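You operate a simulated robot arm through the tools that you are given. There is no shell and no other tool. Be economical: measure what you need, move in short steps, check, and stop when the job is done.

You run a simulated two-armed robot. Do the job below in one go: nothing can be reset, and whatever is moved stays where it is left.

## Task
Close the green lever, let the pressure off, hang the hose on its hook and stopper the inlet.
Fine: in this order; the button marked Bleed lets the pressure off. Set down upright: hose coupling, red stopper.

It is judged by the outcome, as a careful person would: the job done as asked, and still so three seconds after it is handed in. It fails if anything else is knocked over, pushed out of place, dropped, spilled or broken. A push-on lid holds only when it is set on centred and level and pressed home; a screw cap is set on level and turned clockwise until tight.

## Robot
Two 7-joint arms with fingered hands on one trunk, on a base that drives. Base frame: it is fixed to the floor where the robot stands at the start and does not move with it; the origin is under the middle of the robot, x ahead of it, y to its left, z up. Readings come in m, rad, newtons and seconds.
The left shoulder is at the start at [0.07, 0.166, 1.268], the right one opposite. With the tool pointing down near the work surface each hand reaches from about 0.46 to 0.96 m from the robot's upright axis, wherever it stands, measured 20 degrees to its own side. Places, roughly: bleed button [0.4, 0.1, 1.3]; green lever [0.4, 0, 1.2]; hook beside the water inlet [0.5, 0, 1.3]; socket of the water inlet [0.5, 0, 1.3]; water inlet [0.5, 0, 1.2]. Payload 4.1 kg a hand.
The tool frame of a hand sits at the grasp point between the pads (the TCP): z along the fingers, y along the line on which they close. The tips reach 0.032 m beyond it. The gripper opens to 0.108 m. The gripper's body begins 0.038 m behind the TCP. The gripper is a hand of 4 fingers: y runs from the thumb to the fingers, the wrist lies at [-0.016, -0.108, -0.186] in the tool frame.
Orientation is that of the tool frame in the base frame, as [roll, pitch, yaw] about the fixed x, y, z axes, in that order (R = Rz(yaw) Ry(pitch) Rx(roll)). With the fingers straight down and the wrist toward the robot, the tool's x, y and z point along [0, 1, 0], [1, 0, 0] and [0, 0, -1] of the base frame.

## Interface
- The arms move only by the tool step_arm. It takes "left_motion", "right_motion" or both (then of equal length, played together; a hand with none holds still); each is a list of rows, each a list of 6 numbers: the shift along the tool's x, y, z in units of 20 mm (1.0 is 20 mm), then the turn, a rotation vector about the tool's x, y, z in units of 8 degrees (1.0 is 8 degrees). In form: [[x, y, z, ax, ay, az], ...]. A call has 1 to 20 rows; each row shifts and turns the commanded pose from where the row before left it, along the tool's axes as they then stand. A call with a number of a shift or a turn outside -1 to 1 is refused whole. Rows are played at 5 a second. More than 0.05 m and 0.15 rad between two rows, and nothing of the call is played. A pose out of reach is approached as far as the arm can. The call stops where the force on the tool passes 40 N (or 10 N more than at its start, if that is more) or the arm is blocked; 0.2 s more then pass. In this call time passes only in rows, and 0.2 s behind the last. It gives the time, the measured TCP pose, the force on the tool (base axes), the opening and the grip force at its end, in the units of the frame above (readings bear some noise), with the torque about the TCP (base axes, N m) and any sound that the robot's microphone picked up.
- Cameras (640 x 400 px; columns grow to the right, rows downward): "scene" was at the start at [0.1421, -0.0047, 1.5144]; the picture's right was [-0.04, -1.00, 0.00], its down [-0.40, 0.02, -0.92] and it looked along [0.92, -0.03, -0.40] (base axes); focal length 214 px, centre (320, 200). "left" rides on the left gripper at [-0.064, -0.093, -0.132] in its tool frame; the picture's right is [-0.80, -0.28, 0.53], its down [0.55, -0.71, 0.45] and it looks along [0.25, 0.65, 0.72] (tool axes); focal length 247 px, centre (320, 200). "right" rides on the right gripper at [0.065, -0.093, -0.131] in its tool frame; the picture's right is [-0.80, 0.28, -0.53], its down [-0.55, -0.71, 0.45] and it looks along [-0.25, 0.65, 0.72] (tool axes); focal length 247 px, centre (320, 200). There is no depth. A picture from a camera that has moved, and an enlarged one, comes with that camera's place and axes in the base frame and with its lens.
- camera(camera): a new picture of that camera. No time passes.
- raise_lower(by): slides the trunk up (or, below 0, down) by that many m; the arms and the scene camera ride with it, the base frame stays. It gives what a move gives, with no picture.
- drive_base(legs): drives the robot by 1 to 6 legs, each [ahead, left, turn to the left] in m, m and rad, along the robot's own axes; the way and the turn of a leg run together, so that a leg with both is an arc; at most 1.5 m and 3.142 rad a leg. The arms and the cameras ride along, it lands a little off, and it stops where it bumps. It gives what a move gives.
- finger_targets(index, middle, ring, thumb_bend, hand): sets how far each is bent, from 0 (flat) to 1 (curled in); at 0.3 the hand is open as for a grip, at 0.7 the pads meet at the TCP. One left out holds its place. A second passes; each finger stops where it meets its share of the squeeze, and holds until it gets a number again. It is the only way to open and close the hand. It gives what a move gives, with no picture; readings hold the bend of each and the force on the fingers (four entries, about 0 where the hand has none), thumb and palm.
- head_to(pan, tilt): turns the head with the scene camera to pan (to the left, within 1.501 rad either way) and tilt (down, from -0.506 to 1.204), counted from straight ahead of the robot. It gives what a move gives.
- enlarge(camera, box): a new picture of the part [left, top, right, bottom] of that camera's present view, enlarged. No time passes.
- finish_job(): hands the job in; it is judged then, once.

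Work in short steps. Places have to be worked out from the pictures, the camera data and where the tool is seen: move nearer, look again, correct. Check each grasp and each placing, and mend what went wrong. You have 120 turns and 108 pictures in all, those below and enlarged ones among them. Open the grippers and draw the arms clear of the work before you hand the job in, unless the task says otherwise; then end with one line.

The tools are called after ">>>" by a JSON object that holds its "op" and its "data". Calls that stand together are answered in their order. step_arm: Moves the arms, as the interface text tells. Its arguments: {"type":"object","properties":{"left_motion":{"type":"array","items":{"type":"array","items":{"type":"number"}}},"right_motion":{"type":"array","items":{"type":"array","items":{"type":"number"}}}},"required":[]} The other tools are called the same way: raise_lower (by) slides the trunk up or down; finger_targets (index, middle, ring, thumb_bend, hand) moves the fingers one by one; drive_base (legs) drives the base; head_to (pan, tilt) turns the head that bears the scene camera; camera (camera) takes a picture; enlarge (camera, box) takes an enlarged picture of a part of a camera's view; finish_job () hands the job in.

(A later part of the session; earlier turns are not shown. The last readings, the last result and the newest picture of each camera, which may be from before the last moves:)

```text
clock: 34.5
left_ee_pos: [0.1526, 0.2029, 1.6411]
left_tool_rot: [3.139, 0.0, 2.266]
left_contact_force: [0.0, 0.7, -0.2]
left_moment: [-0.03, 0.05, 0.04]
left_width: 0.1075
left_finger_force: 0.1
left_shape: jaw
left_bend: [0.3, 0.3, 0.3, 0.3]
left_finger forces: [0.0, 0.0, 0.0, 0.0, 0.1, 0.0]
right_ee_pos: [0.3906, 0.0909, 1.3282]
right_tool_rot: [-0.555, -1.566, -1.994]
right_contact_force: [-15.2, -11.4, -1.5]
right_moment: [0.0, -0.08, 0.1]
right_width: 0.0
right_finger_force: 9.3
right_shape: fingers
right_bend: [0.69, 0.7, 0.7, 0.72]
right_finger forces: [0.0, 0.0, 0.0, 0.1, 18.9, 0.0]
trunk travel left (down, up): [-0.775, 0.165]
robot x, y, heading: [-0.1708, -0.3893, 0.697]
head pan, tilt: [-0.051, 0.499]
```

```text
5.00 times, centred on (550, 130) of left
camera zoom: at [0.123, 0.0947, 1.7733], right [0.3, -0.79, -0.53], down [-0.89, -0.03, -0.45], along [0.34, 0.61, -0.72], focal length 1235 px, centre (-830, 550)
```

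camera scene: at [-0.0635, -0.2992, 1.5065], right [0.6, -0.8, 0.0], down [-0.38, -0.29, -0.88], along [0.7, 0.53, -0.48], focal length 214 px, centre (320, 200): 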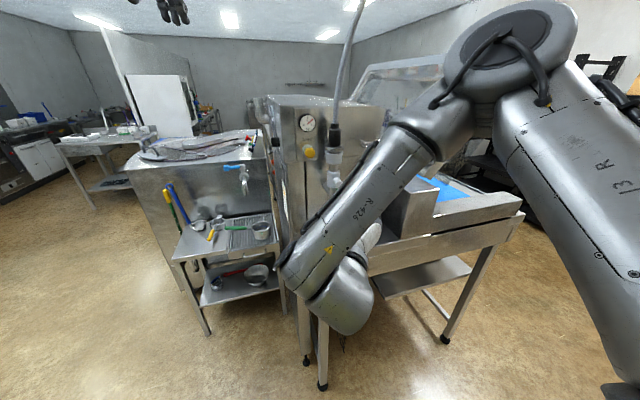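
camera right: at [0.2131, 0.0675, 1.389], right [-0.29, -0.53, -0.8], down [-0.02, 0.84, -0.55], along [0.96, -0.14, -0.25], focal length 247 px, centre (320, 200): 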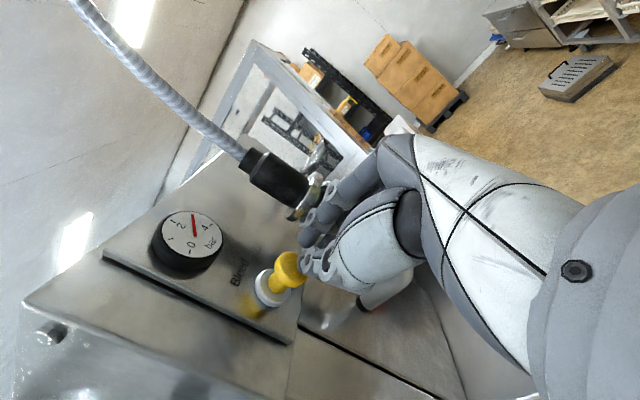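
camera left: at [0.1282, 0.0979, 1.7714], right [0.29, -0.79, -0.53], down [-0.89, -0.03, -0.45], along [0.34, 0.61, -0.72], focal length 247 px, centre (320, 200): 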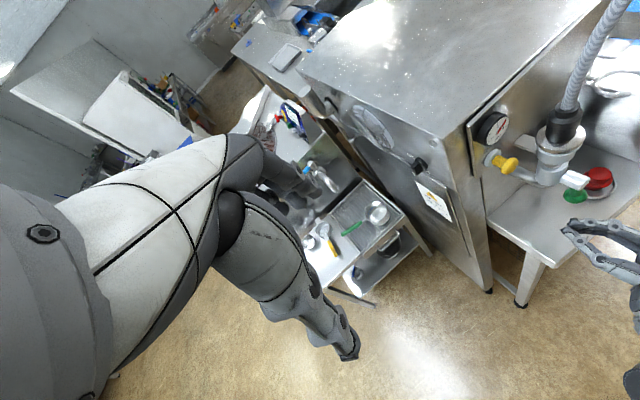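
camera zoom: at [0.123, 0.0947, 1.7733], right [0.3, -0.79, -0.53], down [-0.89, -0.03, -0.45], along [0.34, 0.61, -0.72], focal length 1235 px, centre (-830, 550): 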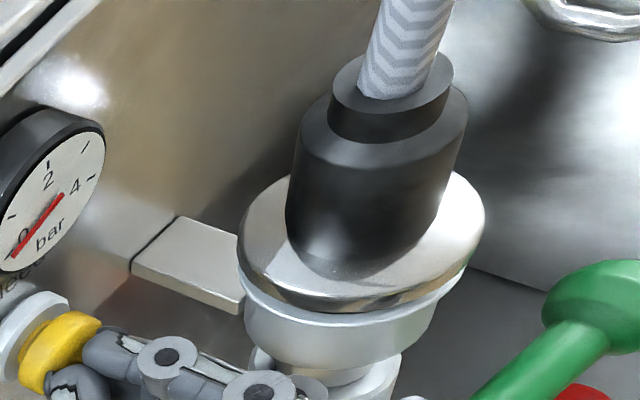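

The gauge reads 0. I retreat straight out, undo the yaw, open the hand and recheck.

>>> {"op": "step_arm", "data": {"right_motion": [[0, 0.2, -0.45, 0, 0, 0], [0, 0.44, -0.98, 0, 0, 0], [0, 0.44, -0.98, 0, 0, 0], [0, 0.44, -0.98, 0, 0, 0], [0, 0.44, -0.98, 0, 0, 0], [0, 0.44, -0.98, 0, 0, 0], [0, 0.44, -0.98, 0, 0, 0], [0, 0, 0, 1, 0, 0], [0, 0, 0, 1, 0, 0], [0, 0, 0, 1, 0, 0]]}}

>>> {"op": "finger_targets", "data": {"hand": "right", "index": 0.3, "middle": 0.3, "ring": 0.3, "thumb_bend": 0.3}}

>>> {"op": "camera", "data": {"camera": "right"}}

>>> {"op": "enlarge", "data": {"camera": "left", "box": [440, 80, 640, 290]}}

```text
clock: 36.6
left_ee_pos: [0.1579, 0.2057, 1.6399]
left_tool_rot: [-3.139, -0.001, 2.268]
left_contact_force: [0.8, -0.5, -0.2]
left_moment: [-0.02, 0.01, 0.01]
left_width: 0.1075
left_finger_force: 0.0
left_shape: jaw
left_bend: [0.3, 0.3, 0.3, 0.3]
left_finger forces: [0.1, 0.0, 0.1, 0.0, 0.1, 0.0]
right_ee_pos: [0.321, -0.0241, 1.3255]
right_tool_rot: [-2.328, -1.569, 0.197]
right_contact_force: [0.1, 0.5, 0.0]
right_moment: [0.0, 0.02, -0.01]
right_width: 0.0029
right_finger_force: 0.1
right_shape: fingers
right_bend: [0.7, 0.7, 0.7, 0.7]
right_finger forces: [0.0, 0.0, 0.1, 0.0, 0.1, 0.0]
trunk travel left (down, up): [-0.775, 0.165]
robot x, y, heading: [-0.1757, -0.3883, 0.7]
head pan, tilt: [-0.051, 0.499]
```

```text
clock: 37.6
left_ee_pos: [0.1568, 0.2065, 1.6395]
left_tool_rot: [-3.141, 0.001, 2.268]
left_contact_force: [0.8, -0.1, 0.2]
left_moment: [0.01, -0.01, 0.02]
left_width: 0.1074
left_finger_force: 0.0
left_shape: jaw
left_bend: [0.3, 0.3, 0.3, 0.3]
left_finger forces: [0.0, 0.1, 0.0, 0.0, 0.1, 0.0]
right_ee_pos: [0.3211, -0.0233, 1.3247]
right_tool_rot: [-1.154, -1.568, -0.976]
right_contact_force: [0.2, -0.1, -0.5]
right_moment: [0.02, 0.02, 0.0]
right_width: 0.1081
right_finger_force: 0.1
right_shape: fingers
right_bend: [0.3, 0.3, 0.3, 0.3]
right_finger forces: [0.1, 0.0, 0.0, 0.0, 0.0, 0.0]
trunk travel left (down, up): [-0.775, 0.165]
robot x, y, heading: [-0.1742, -0.387, 0.695]
head pan, tilt: [-0.051, 0.499]
```

```text
75 pictures are left
camera right: at [0.1724, -0.0852, 1.3896], right [-0.04, -0.6, -0.8], down [-0.36, 0.75, -0.55], along [0.93, 0.26, -0.25], focal length 247 px, centre (320, 200)
```

right: 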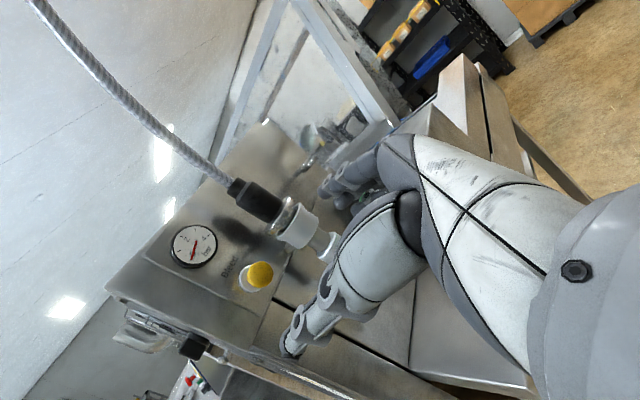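

```text
1.90 times, centred on (540, 185) of left
camera zoom: at [0.1279, 0.0981, 1.7714], right [0.29, -0.79, -0.53], down [-0.89, -0.03, -0.45], along [0.34, 0.61, -0.72], focal length 470 px, centre (-99, 229)
```

zoom: 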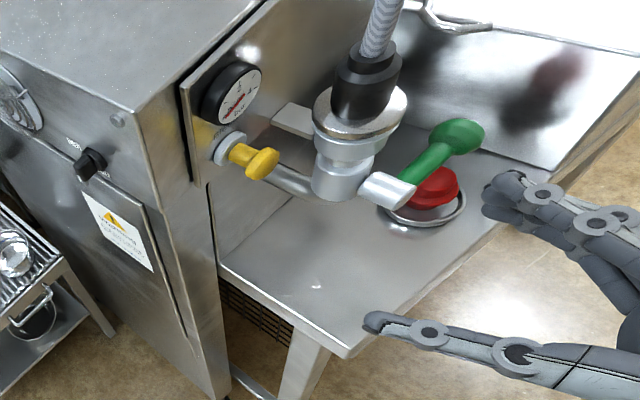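

Pressure is at 0 and the button has sprung back. I move in front of the coupling sleeve at z≈1.383 and narrow the opening.

>>> {"op": "step_arm", "data": {"right_motion": [[0.73, 0.96, 0, 0, 0, 0], [0.73, 0.96, 0, 0, 0, 0], [0.73, 0.96, 0, 0, 0, 0], [0.73, 0.96, 0, 0, 0, 0]]}}

>>> {"op": "finger_targets", "data": {"hand": "right", "index": 0.4, "middle": 0.4, "ring": 0.4, "thumb_bend": 0.4}}

>>> {"op": "camera", "data": {"camera": "right"}}

>>> {"op": "enlarge", "data": {"camera": "left", "box": [440, 80, 640, 290]}}

```text
clock: 38.6
left_ee_pos: [0.1591, 0.2047, 1.6406]
left_tool_rot: [-3.141, -0.002, 2.268]
left_contact_force: [-0.7, -0.4, 0.2]
left_moment: [0.03, 0.01, 0.0]
left_width: 0.1074
left_finger_force: 0.1
left_shape: jaw
left_bend: [0.3, 0.3, 0.3, 0.3]
left_finger forces: [0.1, 0.0, 0.0, 0.1, 0.0, 0.0]
right_ee_pos: [0.3876, -0.0659, 1.3822]
right_tool_rot: [-1.321, -1.568, -0.809]
right_contact_force: [1.0, -0.5, 0.7]
right_moment: [0.02, 0.02, -0.01]
right_width: 0.1081
right_finger_force: 0.0
right_shape: fingers
right_bend: [0.3, 0.3, 0.3, 0.3]
right_finger forces: [0.0, 0.0, 0.0, 0.0, 0.0, 0.1]
trunk travel left (down, up): [-0.775, 0.165]
robot x, y, heading: [-0.1712, -0.3882, 0.696]
head pan, tilt: [-0.051, 0.499]
```

```text
clock: 39.6
left_ee_pos: [0.157, 0.2066, 1.6402]
left_tool_rot: [-3.138, 0.001, 2.269]
left_contact_force: [-0.3, 0.3, -1.2]
left_moment: [0.0, 0.02, -0.01]
left_width: 0.1077
left_finger_force: 0.2
left_shape: jaw
left_bend: [0.3, 0.3, 0.3, 0.3]
left_finger forces: [0.1, 0.0, 0.1, 0.0, 0.1, 0.0]
right_ee_pos: [0.3878, -0.0644, 1.3839]
right_tool_rot: [-1.734, -1.569, -0.398]
right_contact_force: [0.0, -0.9, -0.1]
right_moment: [-0.01, -0.02, 0.05]
right_width: 0.0831
right_finger_force: 0.1
right_shape: fingers
right_bend: [0.4, 0.4, 0.4, 0.4]
right_finger forces: [0.0, 0.0, 0.0, 0.1, 0.0, 0.0]
trunk travel left (down, up): [-0.775, 0.165]
robot x, y, heading: [-0.1742, -0.3862, 0.694]
head pan, tilt: [-0.051, 0.499]
```

```text
73 pictures are left
camera right: at [0.2376, -0.1258, 1.4477], right [-0.04, -0.6, -0.8], down [-0.36, 0.75, -0.55], along [0.93, 0.26, -0.25], focal length 247 px, centre (320, 200)
```

right: 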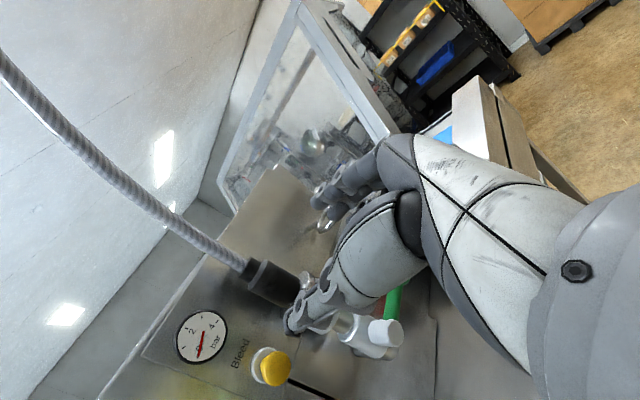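

```text
1.90 times, centred on (540, 185) of left
camera zoom: at [0.1278, 0.0983, 1.7714], right [0.29, -0.79, -0.53], down [-0.89, -0.03, -0.45], along [0.34, 0.61, -0.72], focal length 470 px, centre (-99, 229)
```

zoom: 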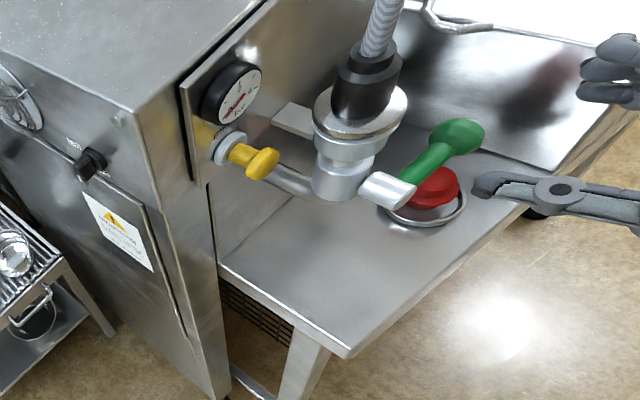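

Sleeve and hand agree with my estimates. I advance around the sleeve.

>>> {"op": "step_arm", "data": {"right_motion": [[0, 0, 0.93, 0, 0, 0], [0, 0, 0.93, 0, 0, 0], [0, 0, 0.93, 0, 0, 0], [0, 0, 0.93, 0, 0, 0]]}}

>>> {"op": "enlarge", "data": {"camera": "left", "box": [480, 60, 640, 220]}}

>>> {"op": "camera", "data": {"camera": "right"}}

```text
clock: 40.6
left_ee_pos: [0.1586, 0.207, 1.6383]
left_tool_rot: [-3.14, 0.001, 2.267]
left_contact_force: [0.8, 0.0, -0.2]
left_moment: [-0.03, -0.02, -0.02]
left_width: 0.1076
left_finger_force: 0.2
left_shape: jaw
left_bend: [0.3, 0.3, 0.3, 0.3]
left_finger forces: [0.1, 0.1, 0.0, 0.0, 0.1, 0.1]
right_ee_pos: [0.4266, -0.0, 1.3819]
right_tool_rot: [-2.76, -1.568, 0.627]
right_contact_force: [0.4, -0.6, 0.6]
right_moment: [-0.03, 0.0, 0.01]
right_width: 0.0829
right_finger_force: 0.0
right_shape: fingers
right_bend: [0.4, 0.4, 0.4, 0.4]
right_finger forces: [0.0, 0.0, 0.0, 0.1, 0.0, 0.0]
trunk travel left (down, up): [-0.775, 0.165]
robot x, y, heading: [-0.1745, -0.3891, 0.697]
head pan, tilt: [-0.051, 0.499]
```

```text
2.50 times, centred on (560, 140) of left
camera zoom: at [0.129, 0.0989, 1.771], right [0.29, -0.79, -0.53], down [-0.89, -0.03, -0.45], along [0.34, 0.61, -0.72], focal length 617 px, centre (-280, 350)
```

zoom: 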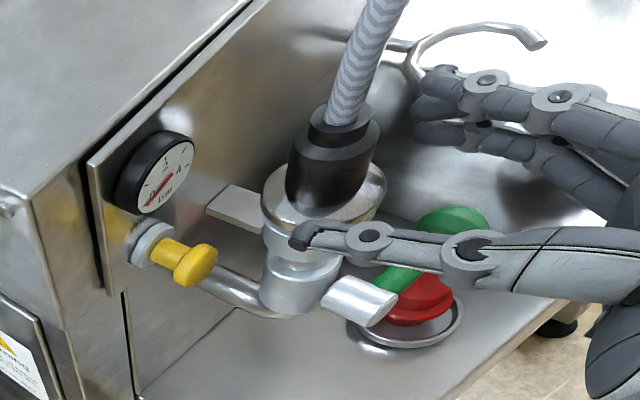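

```text
70 pictures are left
camera right: at [0.2777, -0.0617, 1.4466], right [-0.04, -0.6, -0.8], down [-0.36, 0.75, -0.55], along [0.93, 0.26, -0.25], focal length 247 px, centre (320, 200)
```

right: 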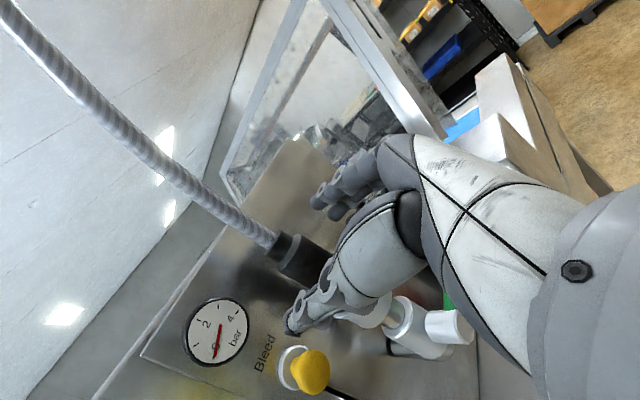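

The sleeve is between thumb and fingers. I advance the last 37 mm and close.

>>> {"op": "step_arm", "data": {"right_motion": [[0, 0, 0.93, 0, 0, 0], [0, 0, 0.9, 0, 0, 0]]}}

>>> {"op": "finger_targets", "data": {"hand": "right", "index": 0.7, "middle": 0.7, "ring": 0.7, "thumb_bend": 0.7}}

>>> {"op": "enlarge", "data": {"camera": "left", "box": [480, 60, 640, 220]}}

>>> {"op": "camera", "data": {"camera": "right"}}

```text
clock: 41.2
left_ee_pos: [0.1586, 0.2082, 1.6397]
left_tool_rot: [-3.138, 0.0, 2.266]
left_contact_force: [0.3, 0.0, 0.0]
left_moment: [-0.01, -0.03, -0.02]
left_width: 0.1078
left_finger_force: 0.1
left_shape: jaw
left_bend: [0.3, 0.3, 0.3, 0.3]
left_finger forces: [0.2, 0.1, 0.1, 0.0, 0.0, 0.0]
right_ee_pos: [0.4477, 0.0324, 1.3826]
right_tool_rot: [-3.043, -1.568, 0.912]
right_contact_force: [-0.1, 0.1, 0.1]
right_moment: [0.0, 0.02, 0.01]
right_width: 0.0828
right_finger_force: 0.0
right_shape: fingers
right_bend: [0.4, 0.4, 0.4, 0.4]
right_finger forces: [0.1, 0.0, 0.0, 0.0, 0.1, 0.1]
trunk travel left (down, up): [-0.775, 0.165]
robot x, y, heading: [-0.1739, -0.3866, 0.696]
head pan, tilt: [-0.051, 0.499]
```

```text
clock: 42.2
left_ee_pos: [0.1585, 0.2043, 1.64]
left_tool_rot: [-3.139, -0.003, 2.267]
left_contact_force: [0.2, 0.6, -0.2]
left_moment: [0.01, 0.01, 0.02]
left_width: 0.1076
left_finger_force: 0.1
left_shape: jaw
left_bend: [0.3, 0.3, 0.3, 0.3]
left_finger forces: [0.0, 0.0, 0.0, 0.1, 0.0, 0.0]
right_ee_pos: [0.4468, 0.0302, 1.3826]
right_tool_rot: [-1.547, -1.568, -0.585]
right_contact_force: [4.5, -0.9, 5.5]
right_moment: [-0.01, -0.2, -0.05]
right_width: 0.0241
right_finger_force: 12.7
right_shape: fingers
right_bend: [0.64, 0.66, 0.64, 0.62]
right_finger forces: [5.6, 3.5, 6.3, 0.0, 9.7, 0.0]
trunk travel left (down, up): [-0.775, 0.165]
robot x, y, heading: [-0.1733, -0.3907, 0.69]
head pan, tilt: [-0.051, 0.499]
```

```text
2.50 times, centred on (560, 140) of left
camera zoom: at [0.1291, 0.0973, 1.7715], right [0.29, -0.79, -0.53], down [-0.89, -0.03, -0.45], along [0.34, 0.61, -0.72], focal length 617 px, centre (-280, 350)
```

zoom: 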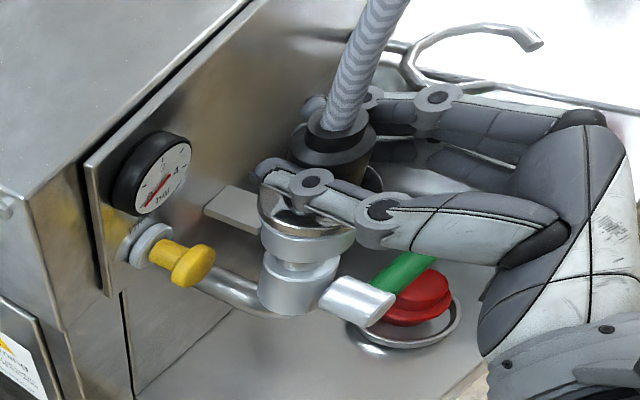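

```text
68 pictures are left
camera right: at [0.2976, -0.0323, 1.4471], right [-0.04, -0.6, -0.8], down [-0.36, 0.76, -0.55], along [0.93, 0.26, -0.25], focal length 247 px, centre (320, 200)
```

right: 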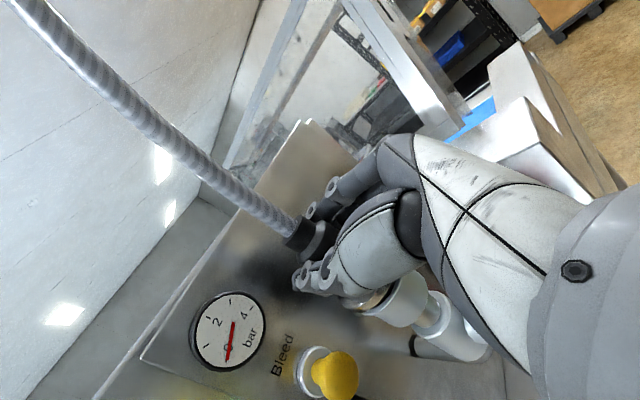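

All pads grip the sleeve. I pull up gently and watch force and picture.

>>> {"op": "step_arm", "data": {"right_motion": [[0.25, 0, 0, 0, 0, 0], [0.25, 0, 0, 0, 0, 0], [0.25, 0, 0, 0, 0, 0], [0.25, 0, 0, 0, 0, 0]]}}

>>> {"op": "enlarge", "data": {"camera": "left", "box": [480, 60, 640, 220]}}

```text
clock: 43.2
left_ee_pos: [0.1581, 0.2069, 1.6394]
left_tool_rot: [-3.138, 0.001, 2.269]
left_contact_force: [-0.1, 0.5, 0.4]
left_moment: [0.01, -0.01, -0.04]
left_width: 0.1077
left_finger_force: 0.0
left_shape: jaw
left_bend: [0.3, 0.3, 0.3, 0.3]
left_finger forces: [0.0, 0.0, 0.0, 0.0, 0.0, 0.0]
right_ee_pos: [0.4455, 0.03, 1.402]
right_tool_rot: [-2.124, -1.569, -0.008]
right_contact_force: [1.2, -0.3, -2.9]
right_moment: [0.0, 0.02, -0.02]
right_width: 0.0242
right_finger_force: 11.7
right_shape: fingers
right_bend: [0.65, 0.67, 0.65, 0.62]
right_finger forces: [5.0, 2.8, 4.3, 0.0, 11.4, 0.1]
trunk travel left (down, up): [-0.775, 0.165]
robot x, y, heading: [-0.1792, -0.3862, 0.694]
head pan, tilt: [-0.051, 0.499]
```

```text
2.50 times, centred on (560, 140) of left
camera zoom: at [0.1283, 0.0984, 1.7713], right [0.29, -0.79, -0.53], down [-0.89, -0.03, -0.45], along [0.34, 0.61, -0.72], focal length 617 px, centre (-280, 350)
```

zoom: 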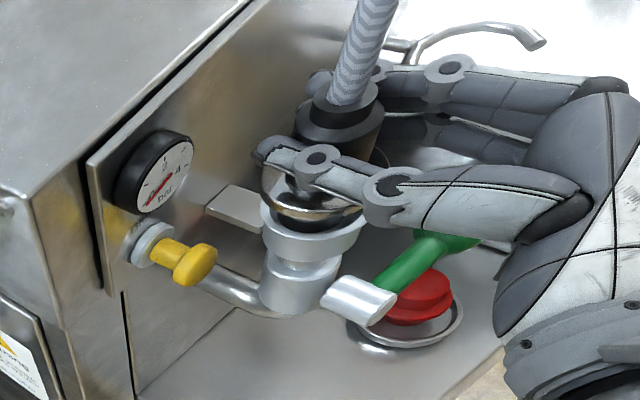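

The coupling lifts freely. I raise it further to clear the nose.

>>> {"op": "step_arm", "data": {"right_motion": [[0.5, 0, 0, 0, 0, 0], [0.5, 0, 0, 0, 0, 0], [0.5, 0, 0, 0, 0, 0], [0.5, 0, 0, 0, 0, 0], [0.5, 0, 0, 0, 0, 0]]}}

>>> {"op": "enlarge", "data": {"camera": "left", "box": [480, 40, 640, 200]}}

>>> {"op": "camera", "data": {"camera": "scene"}}

```text
clock: 44.5
left_ee_pos: [0.1567, 0.2061, 1.6409]
left_tool_rot: [-3.14, -0.001, 2.266]
left_contact_force: [0.2, -1.0, -0.5]
left_moment: [-0.02, -0.05, -0.03]
left_width: 0.108
left_finger_force: 0.0
left_shape: jaw
left_bend: [0.3, 0.3, 0.3, 0.3]
left_finger forces: [0.0, 0.0, 0.0, 0.0, 0.0, 0.1]
right_ee_pos: [0.4465, 0.0302, 1.4526]
right_tool_rot: [-1.146, -1.57, -0.986]
right_contact_force: [-0.3, -0.4, -1.8]
right_moment: [-0.03, 0.03, 0.04]
right_width: 0.0242
right_finger_force: 11.9
right_shape: fingers
right_bend: [0.65, 0.67, 0.65, 0.62]
right_finger forces: [5.0, 2.8, 4.2, 0.1, 11.4, 0.1]
trunk travel left (down, up): [-0.775, 0.165]
robot x, y, heading: [-0.1729, -0.3878, 0.696]
head pan, tilt: [-0.051, 0.499]
```

```text
2.50 times, centred on (560, 120) of left
camera zoom: at [0.1282, 0.098, 1.7714], right [0.29, -0.79, -0.53], down [-0.89, -0.03, -0.45], along [0.34, 0.61, -0.72], focal length 617 px, centre (-280, 400)
```

zoom: 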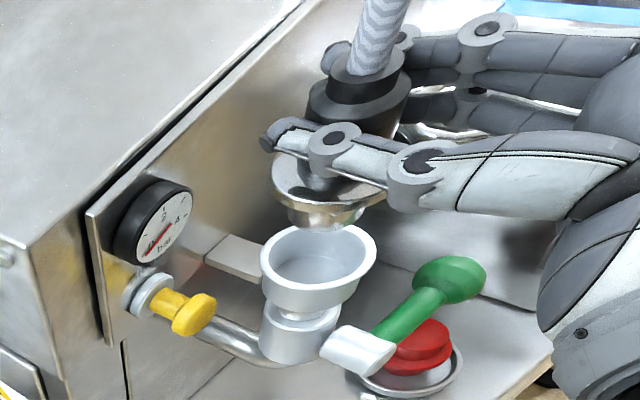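

```text
65 pictures are left
camera scene: at [-0.0629, -0.3006, 1.5065], right [0.6, -0.8, 0.0], down [-0.38, -0.29, -0.88], along [0.7, 0.53, -0.48], focal length 214 px, centre (320, 200)
```

scene: 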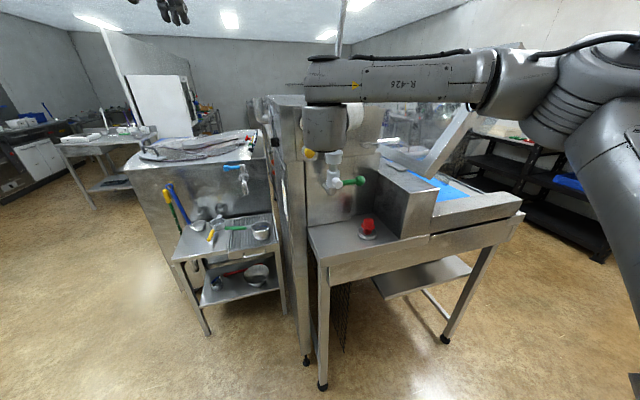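

The coupling is out: flange with a short nose below. I carry it right to above the hook, and swing the left hand's camera 32° right to see the hook.

>>> {"op": "step_arm", "data": {"right_motion": [[0.25, 0, 0, 0, 0, 0], [0.25, 0.5, 0, 0, 0, 0], [0.1, 0.9, 0, 0, 0, 0], [0, 0.95, 0, 0, 0, 0], [0, 0.95, 0, 0, 0, 0], [0, 0.95, 0, 0, 0, 0], [0, 0.95, 0, 0, 0, 0], [0, 0.65, 0, 0, 0, 0]], "left_motion": [[0, 0, 0, 0, 0, 0.5], [0, 0, 0, 0, 0, 0.5], [0, 0, 0, 0, 0, 0.5], [0, 0, 0, 0, 0, 0.5], [0, 0, 0, 0, 0, 0.5], [0, 0, 0, 0, 0, 0.5], [0, 0, 0, 0, 0, 0.5], [0, 0, 0, 0, 0, 0.5]]}}

>>> {"op": "camera", "data": {"camera": "left"}}

>>> {"op": "camera", "data": {"camera": "right"}}

```text
clock: 46.2
left_ee_pos: [0.1584, 0.2072, 1.6406]
left_tool_rot: [-3.139, -0.001, 1.709]
left_contact_force: [0.2, 1.1, 0.2]
left_moment: [0.01, -0.05, 0.0]
left_width: 0.1076
left_finger_force: 0.1
left_shape: jaw
left_bend: [0.3, 0.3, 0.3, 0.3]
left_finger forces: [0.0, 0.0, 0.1, 0.0, 0.1, 0.0]
right_ee_pos: [0.5447, -0.0334, 1.4655]
right_tool_rot: [-1.299, -1.567, -0.831]
right_contact_force: [-0.5, 0.6, -3.0]
right_moment: [-0.04, -0.02, 0.04]
right_width: 0.0243
right_finger_force: 11.8
right_shape: fingers
right_bend: [0.65, 0.67, 0.65, 0.62]
right_finger forces: [5.1, 2.7, 4.2, 0.1, 11.3, 0.0]
trunk travel left (down, up): [-0.775, 0.165]
robot x, y, heading: [-0.176, -0.3879, 0.697]
head pan, tilt: [-0.051, 0.499]
```

```text
64 pictures are left
camera left: at [0.076, 0.1303, 1.7714], right [-0.17, -0.83, -0.53], down [-0.78, 0.45, -0.45], along [0.61, 0.33, -0.72], focal length 247 px, centre (320, 200)
```

left: 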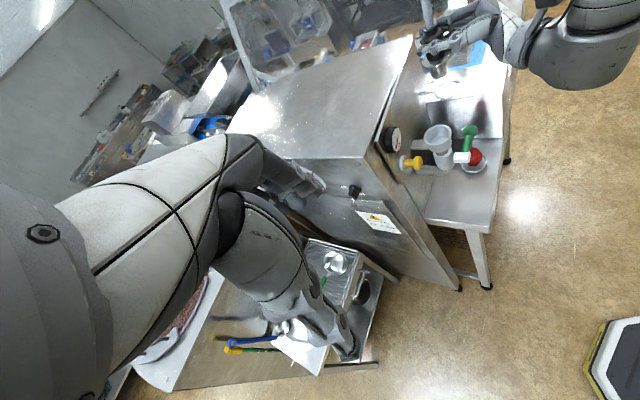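

```text
63 pictures are left
camera right: at [0.3962, -0.0944, 1.5287], right [-0.04, -0.6, -0.8], down [-0.36, 0.75, -0.55], along [0.93, 0.26, -0.25], focal length 247 px, centre (320, 200)
```

right: 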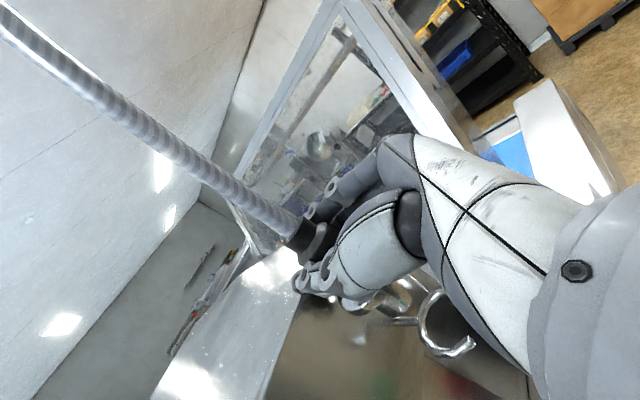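

I enlarge both views of the coupling over the hook.

>>> {"op": "enlarge", "data": {"camera": "left", "box": [390, 10, 510, 130]}}

>>> {"op": "enlarge", "data": {"camera": "right", "box": [260, 200, 500, 380]}}

>>> {"op": "enlarge", "data": {"camera": "scene", "box": [260, 40, 460, 240]}}

```text
3.33 times, centred on (450, 70) of left
camera zoom: at [0.076, 0.1303, 1.7714], right [-0.17, -0.83, -0.53], down [-0.78, 0.45, -0.45], along [0.61, 0.33, -0.72], focal length 823 px, centre (-113, 633)
```

zoom: 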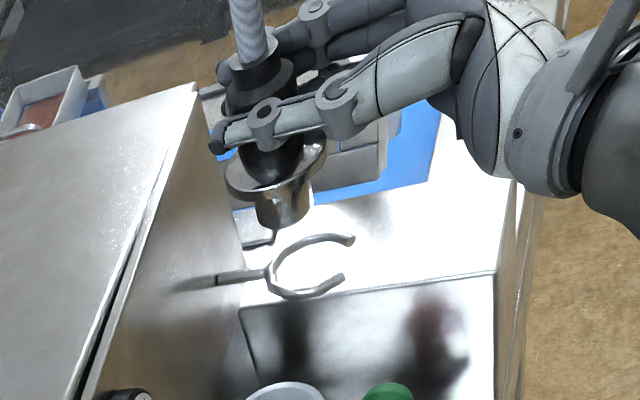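

```text
2.22 times, centred on (380, 290) of right
camera zoom: at [0.3962, -0.0944, 1.5287], right [-0.04, -0.6, -0.8], down [-0.36, 0.75, -0.55], along [0.93, 0.26, -0.25], focal length 549 px, centre (187, 0)
```

zoom: 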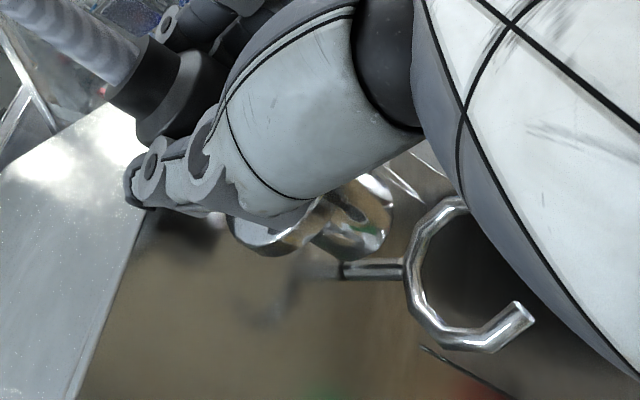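

```text
2.00 times, centred on (360, 140) of scene
camera zoom: at [-0.0621, -0.3008, 1.5065], right [0.6, -0.8, 0.0], down [-0.38, -0.29, -0.88], along [0.7, 0.53, -0.48], focal length 429 px, centre (240, 320)
```

zoom: 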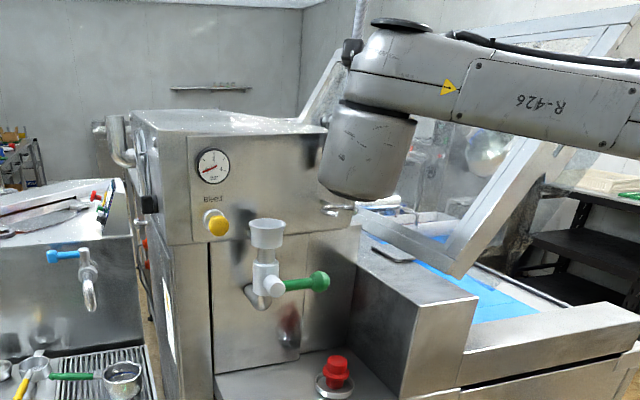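

The nose is about 34 mm wide and the hook's inside about 44 mm, with its gap facing out. I shift 7 mm outward and lower until the nose is just above the hook.

>>> {"op": "step_arm", "data": {"right_motion": [[0, 0.05, -0.35, 0, 0, 0], [-0.5, 0, 0, 0, 0, 0], [-0.5, 0, 0, 0, 0, 0], [-0.45, 0, 0, 0, 0, 0]]}}

>>> {"op": "enlarge", "data": {"camera": "left", "box": [410, 30, 490, 110]}}

>>> {"op": "enlarge", "data": {"camera": "right", "box": [260, 200, 500, 380]}}

```text
clock: 47.2
left_ee_pos: [0.1573, 0.2061, 1.6406]
left_tool_rot: [-3.141, -0.001, 1.709]
left_contact_force: [-0.5, 0.0, -0.3]
left_moment: [0.01, -0.02, 0.0]
left_width: 0.1074
left_finger_force: 0.0
left_shape: jaw
left_bend: [0.3, 0.3, 0.3, 0.3]
left_finger forces: [0.0, 0.0, 0.0, 0.0, 0.0, 0.0]
right_ee_pos: [0.5429, -0.0396, 1.4347]
right_tool_rot: [-1.848, -1.569, -0.283]
right_contact_force: [0.2, -0.6, -2.7]
right_moment: [-0.03, 0.03, -0.02]
right_width: 0.0242
right_finger_force: 11.8
right_shape: fingers
right_bend: [0.65, 0.67, 0.65, 0.62]
right_finger forces: [5.1, 2.7, 4.2, 0.1, 11.3, 0.1]
trunk travel left (down, up): [-0.775, 0.165]
robot x, y, heading: [-0.1751, -0.3879, 0.695]
head pan, tilt: [-0.051, 0.499]
```

```text
5.00 times, centred on (450, 70) of left
camera zoom: at [0.0756, 0.1304, 1.7715], right [-0.17, -0.83, -0.53], down [-0.78, 0.45, -0.45], along [0.61, 0.34, -0.72], focal length 1235 px, centre (-330, 850)
```

zoom: 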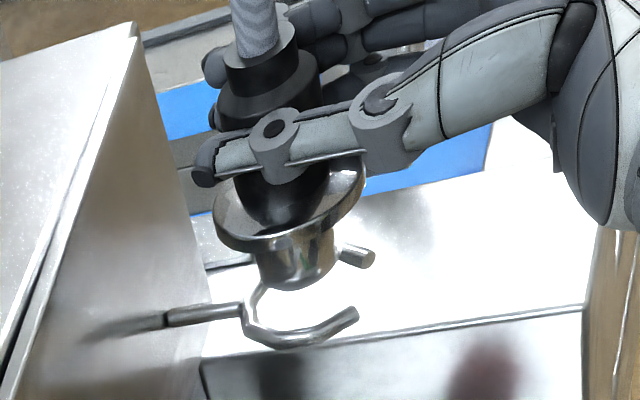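

```text
2.22 times, centred on (380, 290) of right
camera zoom: at [0.3936, -0.1007, 1.4998], right [-0.05, -0.6, -0.8], down [-0.36, 0.76, -0.55], along [0.93, 0.26, -0.25], focal length 549 px, centre (187, 0)
```

zoom: 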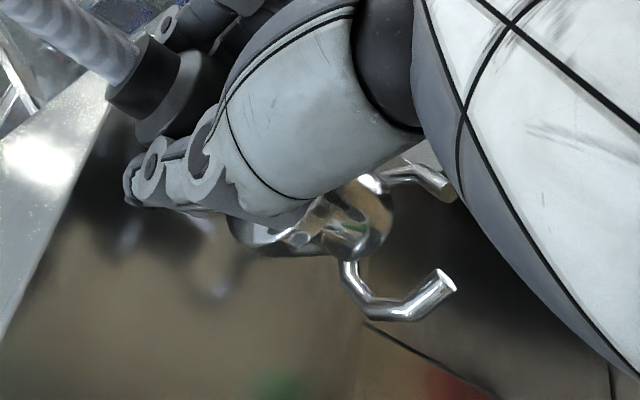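

The nose sits a bit too deep in the C. I shift about 7 mm outward and look again.

>>> {"op": "step_arm", "data": {"right_motion": [[-0.1, -0.05, -0.35, 0, 0, 0]]}}

>>> {"op": "enlarge", "data": {"camera": "left", "box": [410, 30, 490, 110]}}

>>> {"op": "enlarge", "data": {"camera": "right", "box": [300, 220, 460, 340]}}

```text
clock: 47.6
left_ee_pos: [0.1576, 0.2062, 1.6396]
left_tool_rot: [-3.14, -0.001, 1.708]
left_contact_force: [0.6, -0.6, 0.8]
left_moment: [-0.01, 0.01, 0.03]
left_width: 0.1076
left_finger_force: 0.0
left_shape: jaw
left_bend: [0.3, 0.3, 0.3, 0.3]
left_finger forces: [0.0, 0.0, 0.0, 0.1, 0.1, 0.0]
right_ee_pos: [0.5371, -0.0432, 1.4337]
right_tool_rot: [-2.652, -1.568, 0.522]
right_contact_force: [-0.1, -0.8, -2.3]
right_moment: [-0.01, -0.01, -0.02]
right_width: 0.0245
right_finger_force: 11.4
right_shape: fingers
right_bend: [0.65, 0.67, 0.65, 0.62]
right_finger forces: [5.1, 2.7, 4.2, 0.1, 11.3, 0.0]
trunk travel left (down, up): [-0.775, 0.165]
robot x, y, heading: [-0.1773, -0.3872, 0.69]
head pan, tilt: [-0.051, 0.499]
```

```text
5.00 times, centred on (450, 70) of left
camera zoom: at [0.0752, 0.1303, 1.7715], right [-0.17, -0.83, -0.53], down [-0.78, 0.45, -0.45], along [0.61, 0.34, -0.72], focal length 1235 px, centre (-330, 850)
```

zoom: 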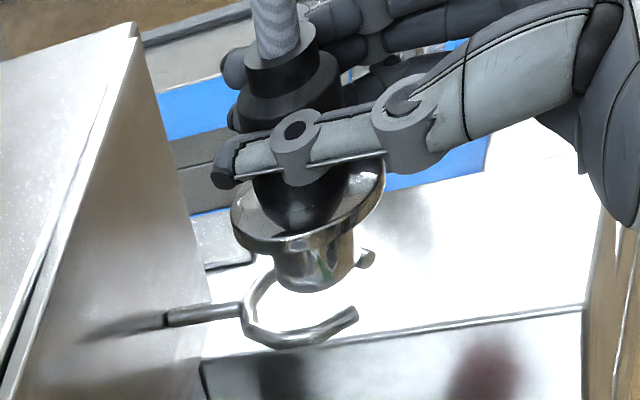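

```text
3.33 times, centred on (380, 280) of right
camera zoom: at [0.3885, -0.1059, 1.4979], right [-0.04, -0.6, -0.8], down [-0.36, 0.75, -0.55], along [0.93, 0.26, -0.25], focal length 823 px, centre (120, -67)
```

zoom: 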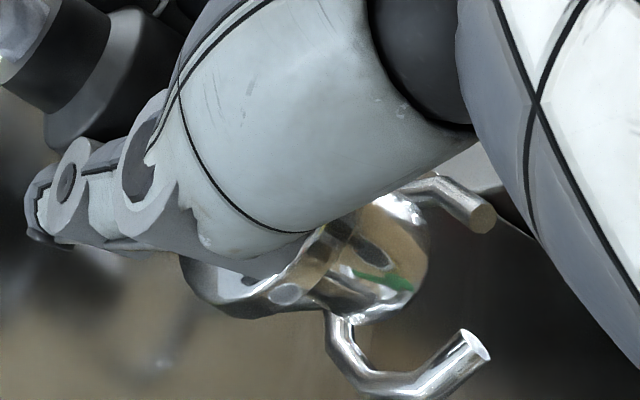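

It looks close to centred. I lower 8 mm and re-check.

>>> {"op": "step_arm", "data": {"right_motion": [[-0.2, 0, 0, 0, 0, 0], [-0.2, 0, 0.05, 0, 0, 0]]}}

>>> {"op": "enlarge", "data": {"camera": "left", "box": [410, 30, 490, 110]}}

>>> {"op": "enlarge", "data": {"camera": "right", "box": [300, 220, 460, 340]}}

```text
clock: 48.2
left_ee_pos: [0.1577, 0.207, 1.6402]
left_tool_rot: [-3.141, 0.0, 1.708]
left_contact_force: [0.2, -0.5, -0.5]
left_moment: [0.02, -0.03, 0.03]
left_width: 0.1076
left_finger_force: 0.0
left_shape: jaw
left_bend: [0.3, 0.3, 0.3, 0.3]
left_finger forces: [0.0, 0.0, 0.0, 0.0, 0.0, 0.0]
right_ee_pos: [0.5381, -0.0446, 1.4256]
right_tool_rot: [-2.442, -1.567, 0.311]
right_contact_force: [-0.6, 0.1, -2.7]
right_moment: [-0.01, -0.01, 0.01]
right_width: 0.0241
right_finger_force: 11.4
right_shape: fingers
right_bend: [0.65, 0.67, 0.65, 0.62]
right_finger forces: [5.1, 2.6, 4.1, 0.0, 11.3, 0.0]
trunk travel left (down, up): [-0.775, 0.165]
robot x, y, heading: [-0.1681, -0.3807, 0.697]
head pan, tilt: [-0.051, 0.499]
```

```text
5.00 times, centred on (450, 70) of left
camera zoom: at [0.0757, 0.1306, 1.7713], right [-0.17, -0.83, -0.53], down [-0.78, 0.45, -0.45], along [0.61, 0.34, -0.72], focal length 1235 px, centre (-330, 850)
```

zoom: 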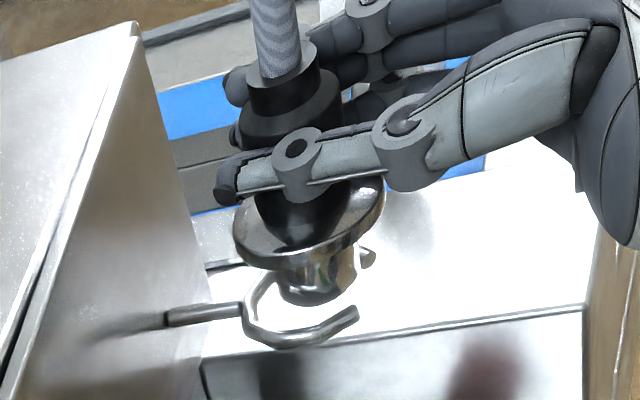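

```text
3.33 times, centred on (380, 280) of right
camera zoom: at [0.3895, -0.1051, 1.49], right [-0.04, -0.6, -0.8], down [-0.36, 0.75, -0.55], along [0.93, 0.26, -0.25], focal length 823 px, centre (120, -67)
```

zoom: 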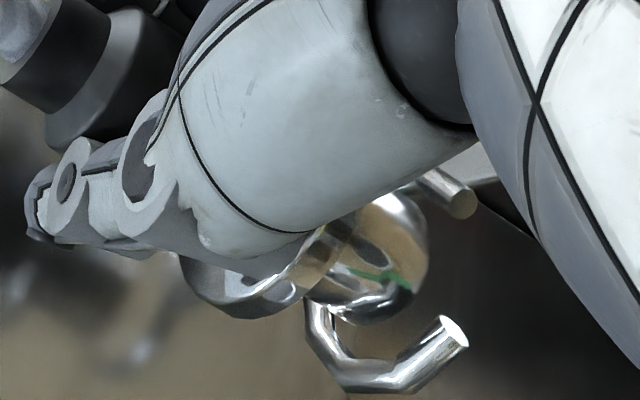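

Nose and ring line up within a couple of mm. I continue lowering with force monitoring.

>>> {"op": "step_arm", "data": {"right_motion": [[-0.2, -0.05, 0, 0, 0, 0], [-0.2, 0, 0, 0, 0, 0], [-0.2, 0, 0, 0, 0, 0]]}}

>>> {"op": "enlarge", "data": {"camera": "left", "box": [410, 30, 490, 110]}}

>>> {"op": "enlarge", "data": {"camera": "right", "box": [300, 220, 460, 340]}}

```text
clock: 49.0
left_ee_pos: [0.1577, 0.2072, 1.6394]
left_tool_rot: [-3.14, 0.0, 1.708]
left_contact_force: [-0.5, -0.1, 0.2]
left_moment: [0.01, 0.01, -0.01]
left_width: 0.1077
left_finger_force: 0.2
left_shape: jaw
left_bend: [0.3, 0.3, 0.3, 0.3]
left_finger forces: [0.0, 0.0, 0.0, 0.1, 0.1, 0.1]
right_ee_pos: [0.5384, -0.0438, 1.4137]
right_tool_rot: [-2.618, -1.568, 0.488]
right_contact_force: [1.1, -0.4, -1.5]
right_moment: [0.0, -0.07, -0.01]
right_width: 0.024
right_finger_force: 12.8
right_shape: fingers
right_bend: [0.65, 0.67, 0.65, 0.62]
right_finger forces: [4.9, 3.1, 5.4, 0.0, 11.0, 0.0]
trunk travel left (down, up): [-0.775, 0.165]
robot x, y, heading: [-0.1771, -0.3899, 0.693]
head pan, tilt: [-0.051, 0.499]
```

```text
5.00 times, centred on (450, 70) of left
camera zoom: at [0.0757, 0.1301, 1.7715], right [-0.17, -0.83, -0.53], down [-0.78, 0.45, -0.45], along [0.61, 0.34, -0.72], focal length 1235 px, centre (-330, 850)
```

zoom: 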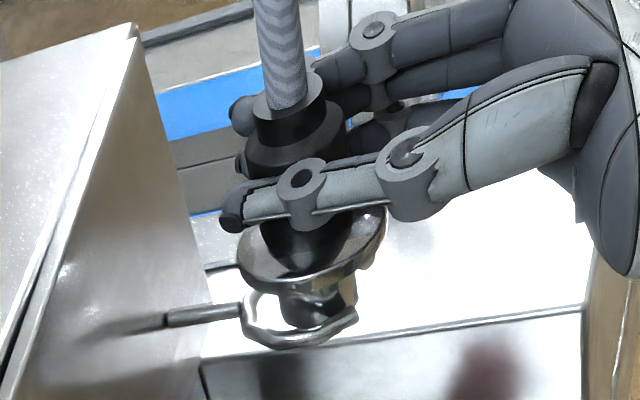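

```text
3.33 times, centred on (380, 280) of right
camera zoom: at [0.3886, -0.105, 1.4779], right [-0.05, -0.6, -0.8], down [-0.36, 0.75, -0.55], along [0.93, 0.26, -0.25], focal length 823 px, centre (120, -67)
```

zoom: 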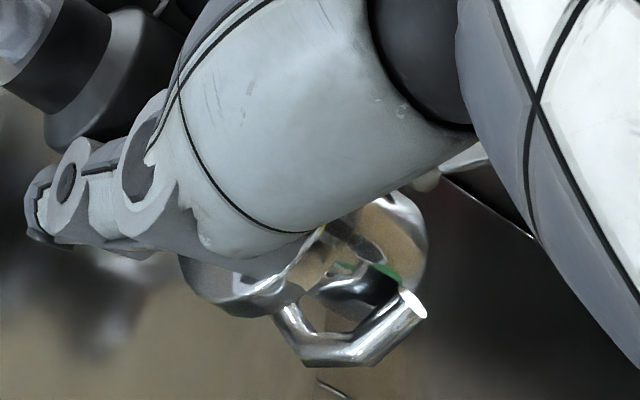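

The nose is inside the C, with slight contact on the near side. I shift 2 mm right and keep lowering.

>>> {"op": "step_arm", "data": {"right_motion": [[0, 0.1, 0, 0, 0, 0], [-0.2, 0, 0, 0, 0, 0], [-0.2, 0, 0, 0, 0, 0]]}}

>>> {"op": "enlarge", "data": {"camera": "left", "box": [410, 30, 490, 110]}}

```text
clock: 49.9
left_ee_pos: [0.1591, 0.2072, 1.6404]
left_tool_rot: [-3.141, -0.001, 1.71]
left_contact_force: [0.2, -0.3, 0.3]
left_moment: [0.01, 0.01, 0.0]
left_width: 0.1076
left_finger_force: 0.1
left_shape: jaw
left_bend: [0.3, 0.3, 0.3, 0.3]
left_finger forces: [0.0, 0.0, 0.0, 0.0, 0.0, 0.0]
right_ee_pos: [0.5392, -0.0438, 1.4044]
right_tool_rot: [-2.103, -1.567, -0.027]
right_contact_force: [-0.2, -0.2, -2.2]
right_moment: [0.01, 0.02, 0.0]
right_width: 0.0242
right_finger_force: 12.1
right_shape: fingers
right_bend: [0.65, 0.67, 0.65, 0.62]
right_finger forces: [5.4, 2.7, 4.1, 0.1, 11.4, 0.1]
trunk travel left (down, up): [-0.775, 0.165]
robot x, y, heading: [-0.1733, -0.39, 0.705]
head pan, tilt: [-0.051, 0.499]
```

```text
5.00 times, centred on (450, 70) of left
camera zoom: at [0.0757, 0.131, 1.7712], right [-0.17, -0.83, -0.53], down [-0.78, 0.45, -0.45], along [0.61, 0.34, -0.72], focal length 1235 px, centre (-330, 850)
```

zoom: 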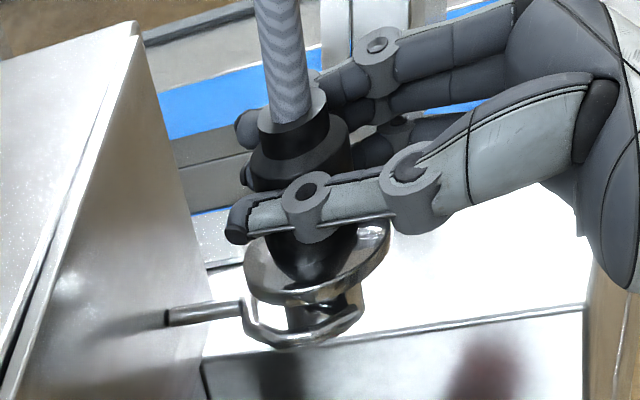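

Free of contact. I lower on until the flange seats.

>>> {"op": "step_arm", "data": {"right_motion": [[-0.15, 0, 0, 0, 0, 0], [-0.15, 0, 0, 0, 0, 0], [-0.1, 0, 0, 0, 0, 0]]}}

>>> {"op": "enlarge", "data": {"camera": "left", "box": [410, 30, 490, 110]}}

>>> {"op": "enlarge", "data": {"camera": "right", "box": [300, 220, 460, 340]}}

```text
clock: 50.6
left_ee_pos: [0.1591, 0.2071, 1.6394]
left_tool_rot: [-3.138, 0.0, 1.708]
left_contact_force: [0.7, -0.1, 0.1]
left_moment: [-0.03, 0.01, -0.01]
left_width: 0.1076
left_finger_force: 0.0
left_shape: jaw
left_bend: [0.3, 0.3, 0.3, 0.3]
left_finger forces: [0.1, 0.1, 0.1, 0.1, 0.1, 0.0]
right_ee_pos: [0.5384, -0.0432, 1.397]
right_tool_rot: [-1.887, -1.569, -0.243]
right_contact_force: [1.0, 0.3, -2.3]
right_moment: [-0.01, -0.02, 0.01]
right_width: 0.0244
right_finger_force: 12.0
right_shape: fingers
right_bend: [0.65, 0.67, 0.65, 0.62]
right_finger forces: [5.3, 2.6, 4.1, 0.1, 11.3, 0.0]
trunk travel left (down, up): [-0.775, 0.165]
robot x, y, heading: [-0.1741, -0.3897, 0.699]
head pan, tilt: [-0.051, 0.499]
```

```text
5.00 times, centred on (450, 70) of left
camera zoom: at [0.0754, 0.1306, 1.7714], right [-0.17, -0.83, -0.53], down [-0.78, 0.45, -0.45], along [0.61, 0.34, -0.72], focal length 1235 px, centre (-330, 850)
```

zoom: 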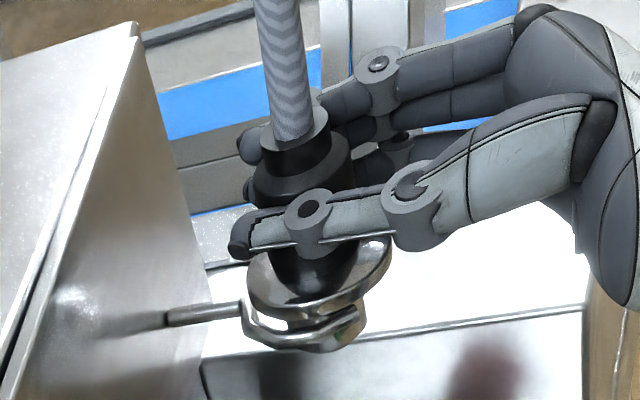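

```text
3.33 times, centred on (380, 280) of right
camera zoom: at [0.3901, -0.1055, 1.4621], right [-0.04, -0.6, -0.8], down [-0.36, 0.75, -0.55], along [0.93, 0.26, -0.25], focal length 823 px, centre (120, -67)
```

zoom: 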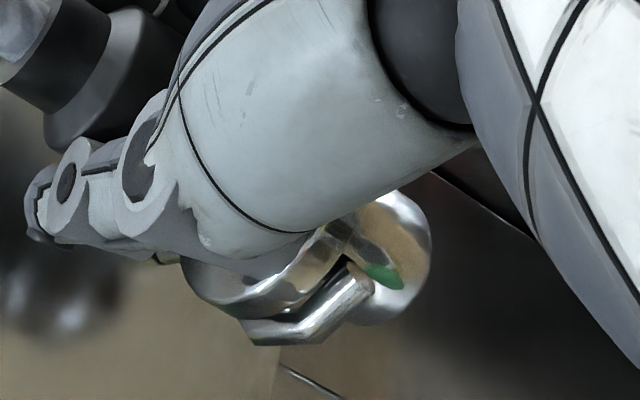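

Only a few mm remain. I continue in small steps until contact.

>>> {"op": "step_arm", "data": {"right_motion": [[-0.1, 0, 0, 0, 0, 0], [-0.1, 0, 0, 0, 0, 0], [-0.1, 0, 0, 0, 0, 0]]}}

>>> {"op": "enlarge", "data": {"camera": "left", "box": [410, 30, 490, 110]}}

```text
clock: 51.5
left_ee_pos: [0.1573, 0.2071, 1.6401]
left_tool_rot: [-3.14, -0.002, 1.708]
left_contact_force: [-0.5, 0.5, -0.1]
left_moment: [-0.01, -0.01, 0.05]
left_width: 0.1077
left_finger_force: 0.0
left_shape: jaw
left_bend: [0.3, 0.3, 0.3, 0.3]
left_finger forces: [0.1, 0.0, 0.0, 0.1, 0.0, 0.1]
right_ee_pos: [0.539, -0.0433, 1.3918]
right_tool_rot: [-0.914, -1.569, -1.217]
right_contact_force: [0.0, 0.2, -2.0]
right_moment: [-0.01, 0.01, 0.04]
right_width: 0.0244
right_finger_force: 11.6
right_shape: fingers
right_bend: [0.65, 0.67, 0.65, 0.62]
right_finger forces: [5.3, 2.7, 4.1, 0.1, 11.3, 0.0]
trunk travel left (down, up): [-0.775, 0.165]
robot x, y, heading: [-0.174, -0.3878, 0.698]
head pan, tilt: [-0.051, 0.499]
```

```text
5.00 times, centred on (450, 70) of left
camera zoom: at [0.0754, 0.1306, 1.7714], right [-0.17, -0.83, -0.53], down [-0.78, 0.45, -0.45], along [0.61, 0.34, -0.72], focal length 1235 px, centre (-330, 850)
```

zoom: 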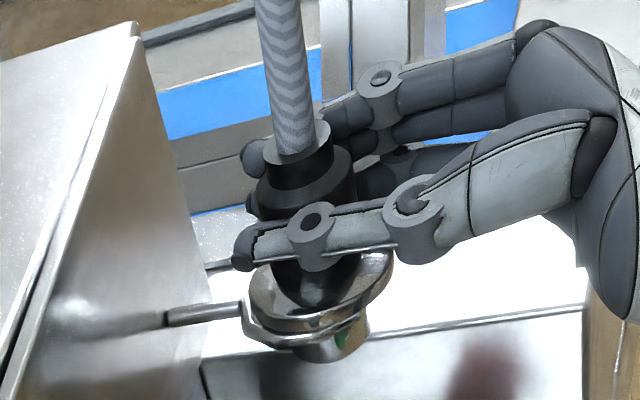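

Almost seated, but no contact force yet. I go a few mm further.

>>> {"op": "step_arm", "data": {"right_motion": [[-0.08, 0, 0, 0, 0, 0], [-0.08, 0, 0, 0, 0, 0]]}}

>>> {"op": "enlarge", "data": {"camera": "left", "box": [410, 30, 490, 110]}}

```text
clock: 52.0
left_ee_pos: [0.1574, 0.2082, 1.6395]
left_tool_rot: [-3.14, -0.001, 1.709]
left_contact_force: [0.6, 0.2, -0.1]
left_moment: [0.0, -0.04, -0.02]
left_width: 0.1075
left_finger_force: 0.1
left_shape: jaw
left_bend: [0.3, 0.3, 0.3, 0.3]
left_finger forces: [0.0, 0.0, 0.0, 0.0, 0.0, 0.0]
right_ee_pos: [0.5379, -0.0425, 1.3885]
right_tool_rot: [2.086, -1.57, 2.066]
right_contact_force: [0.4, 0.9, 1.4]
right_moment: [0.02, -0.08, 0.0]
right_width: 0.0241
right_finger_force: 11.8
right_shape: fingers
right_bend: [0.65, 0.67, 0.65, 0.62]
right_finger forces: [5.1, 2.8, 4.8, 0.1, 11.6, 0.1]
trunk travel left (down, up): [-0.775, 0.165]
robot x, y, heading: [-0.1735, -0.3881, 0.696]
head pan, tilt: [-0.051, 0.499]
```

```text
5.00 times, centred on (450, 70) of left
camera zoom: at [0.0747, 0.1307, 1.7716], right [-0.17, -0.83, -0.53], down [-0.78, 0.45, -0.45], along [0.61, 0.34, -0.72], focal length 1235 px, centre (-330, 850)
```

zoom: 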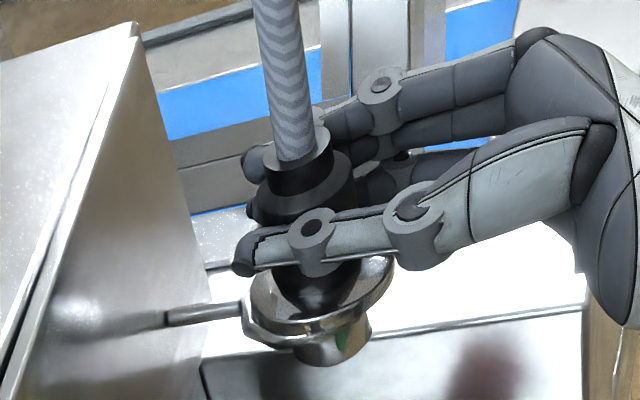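

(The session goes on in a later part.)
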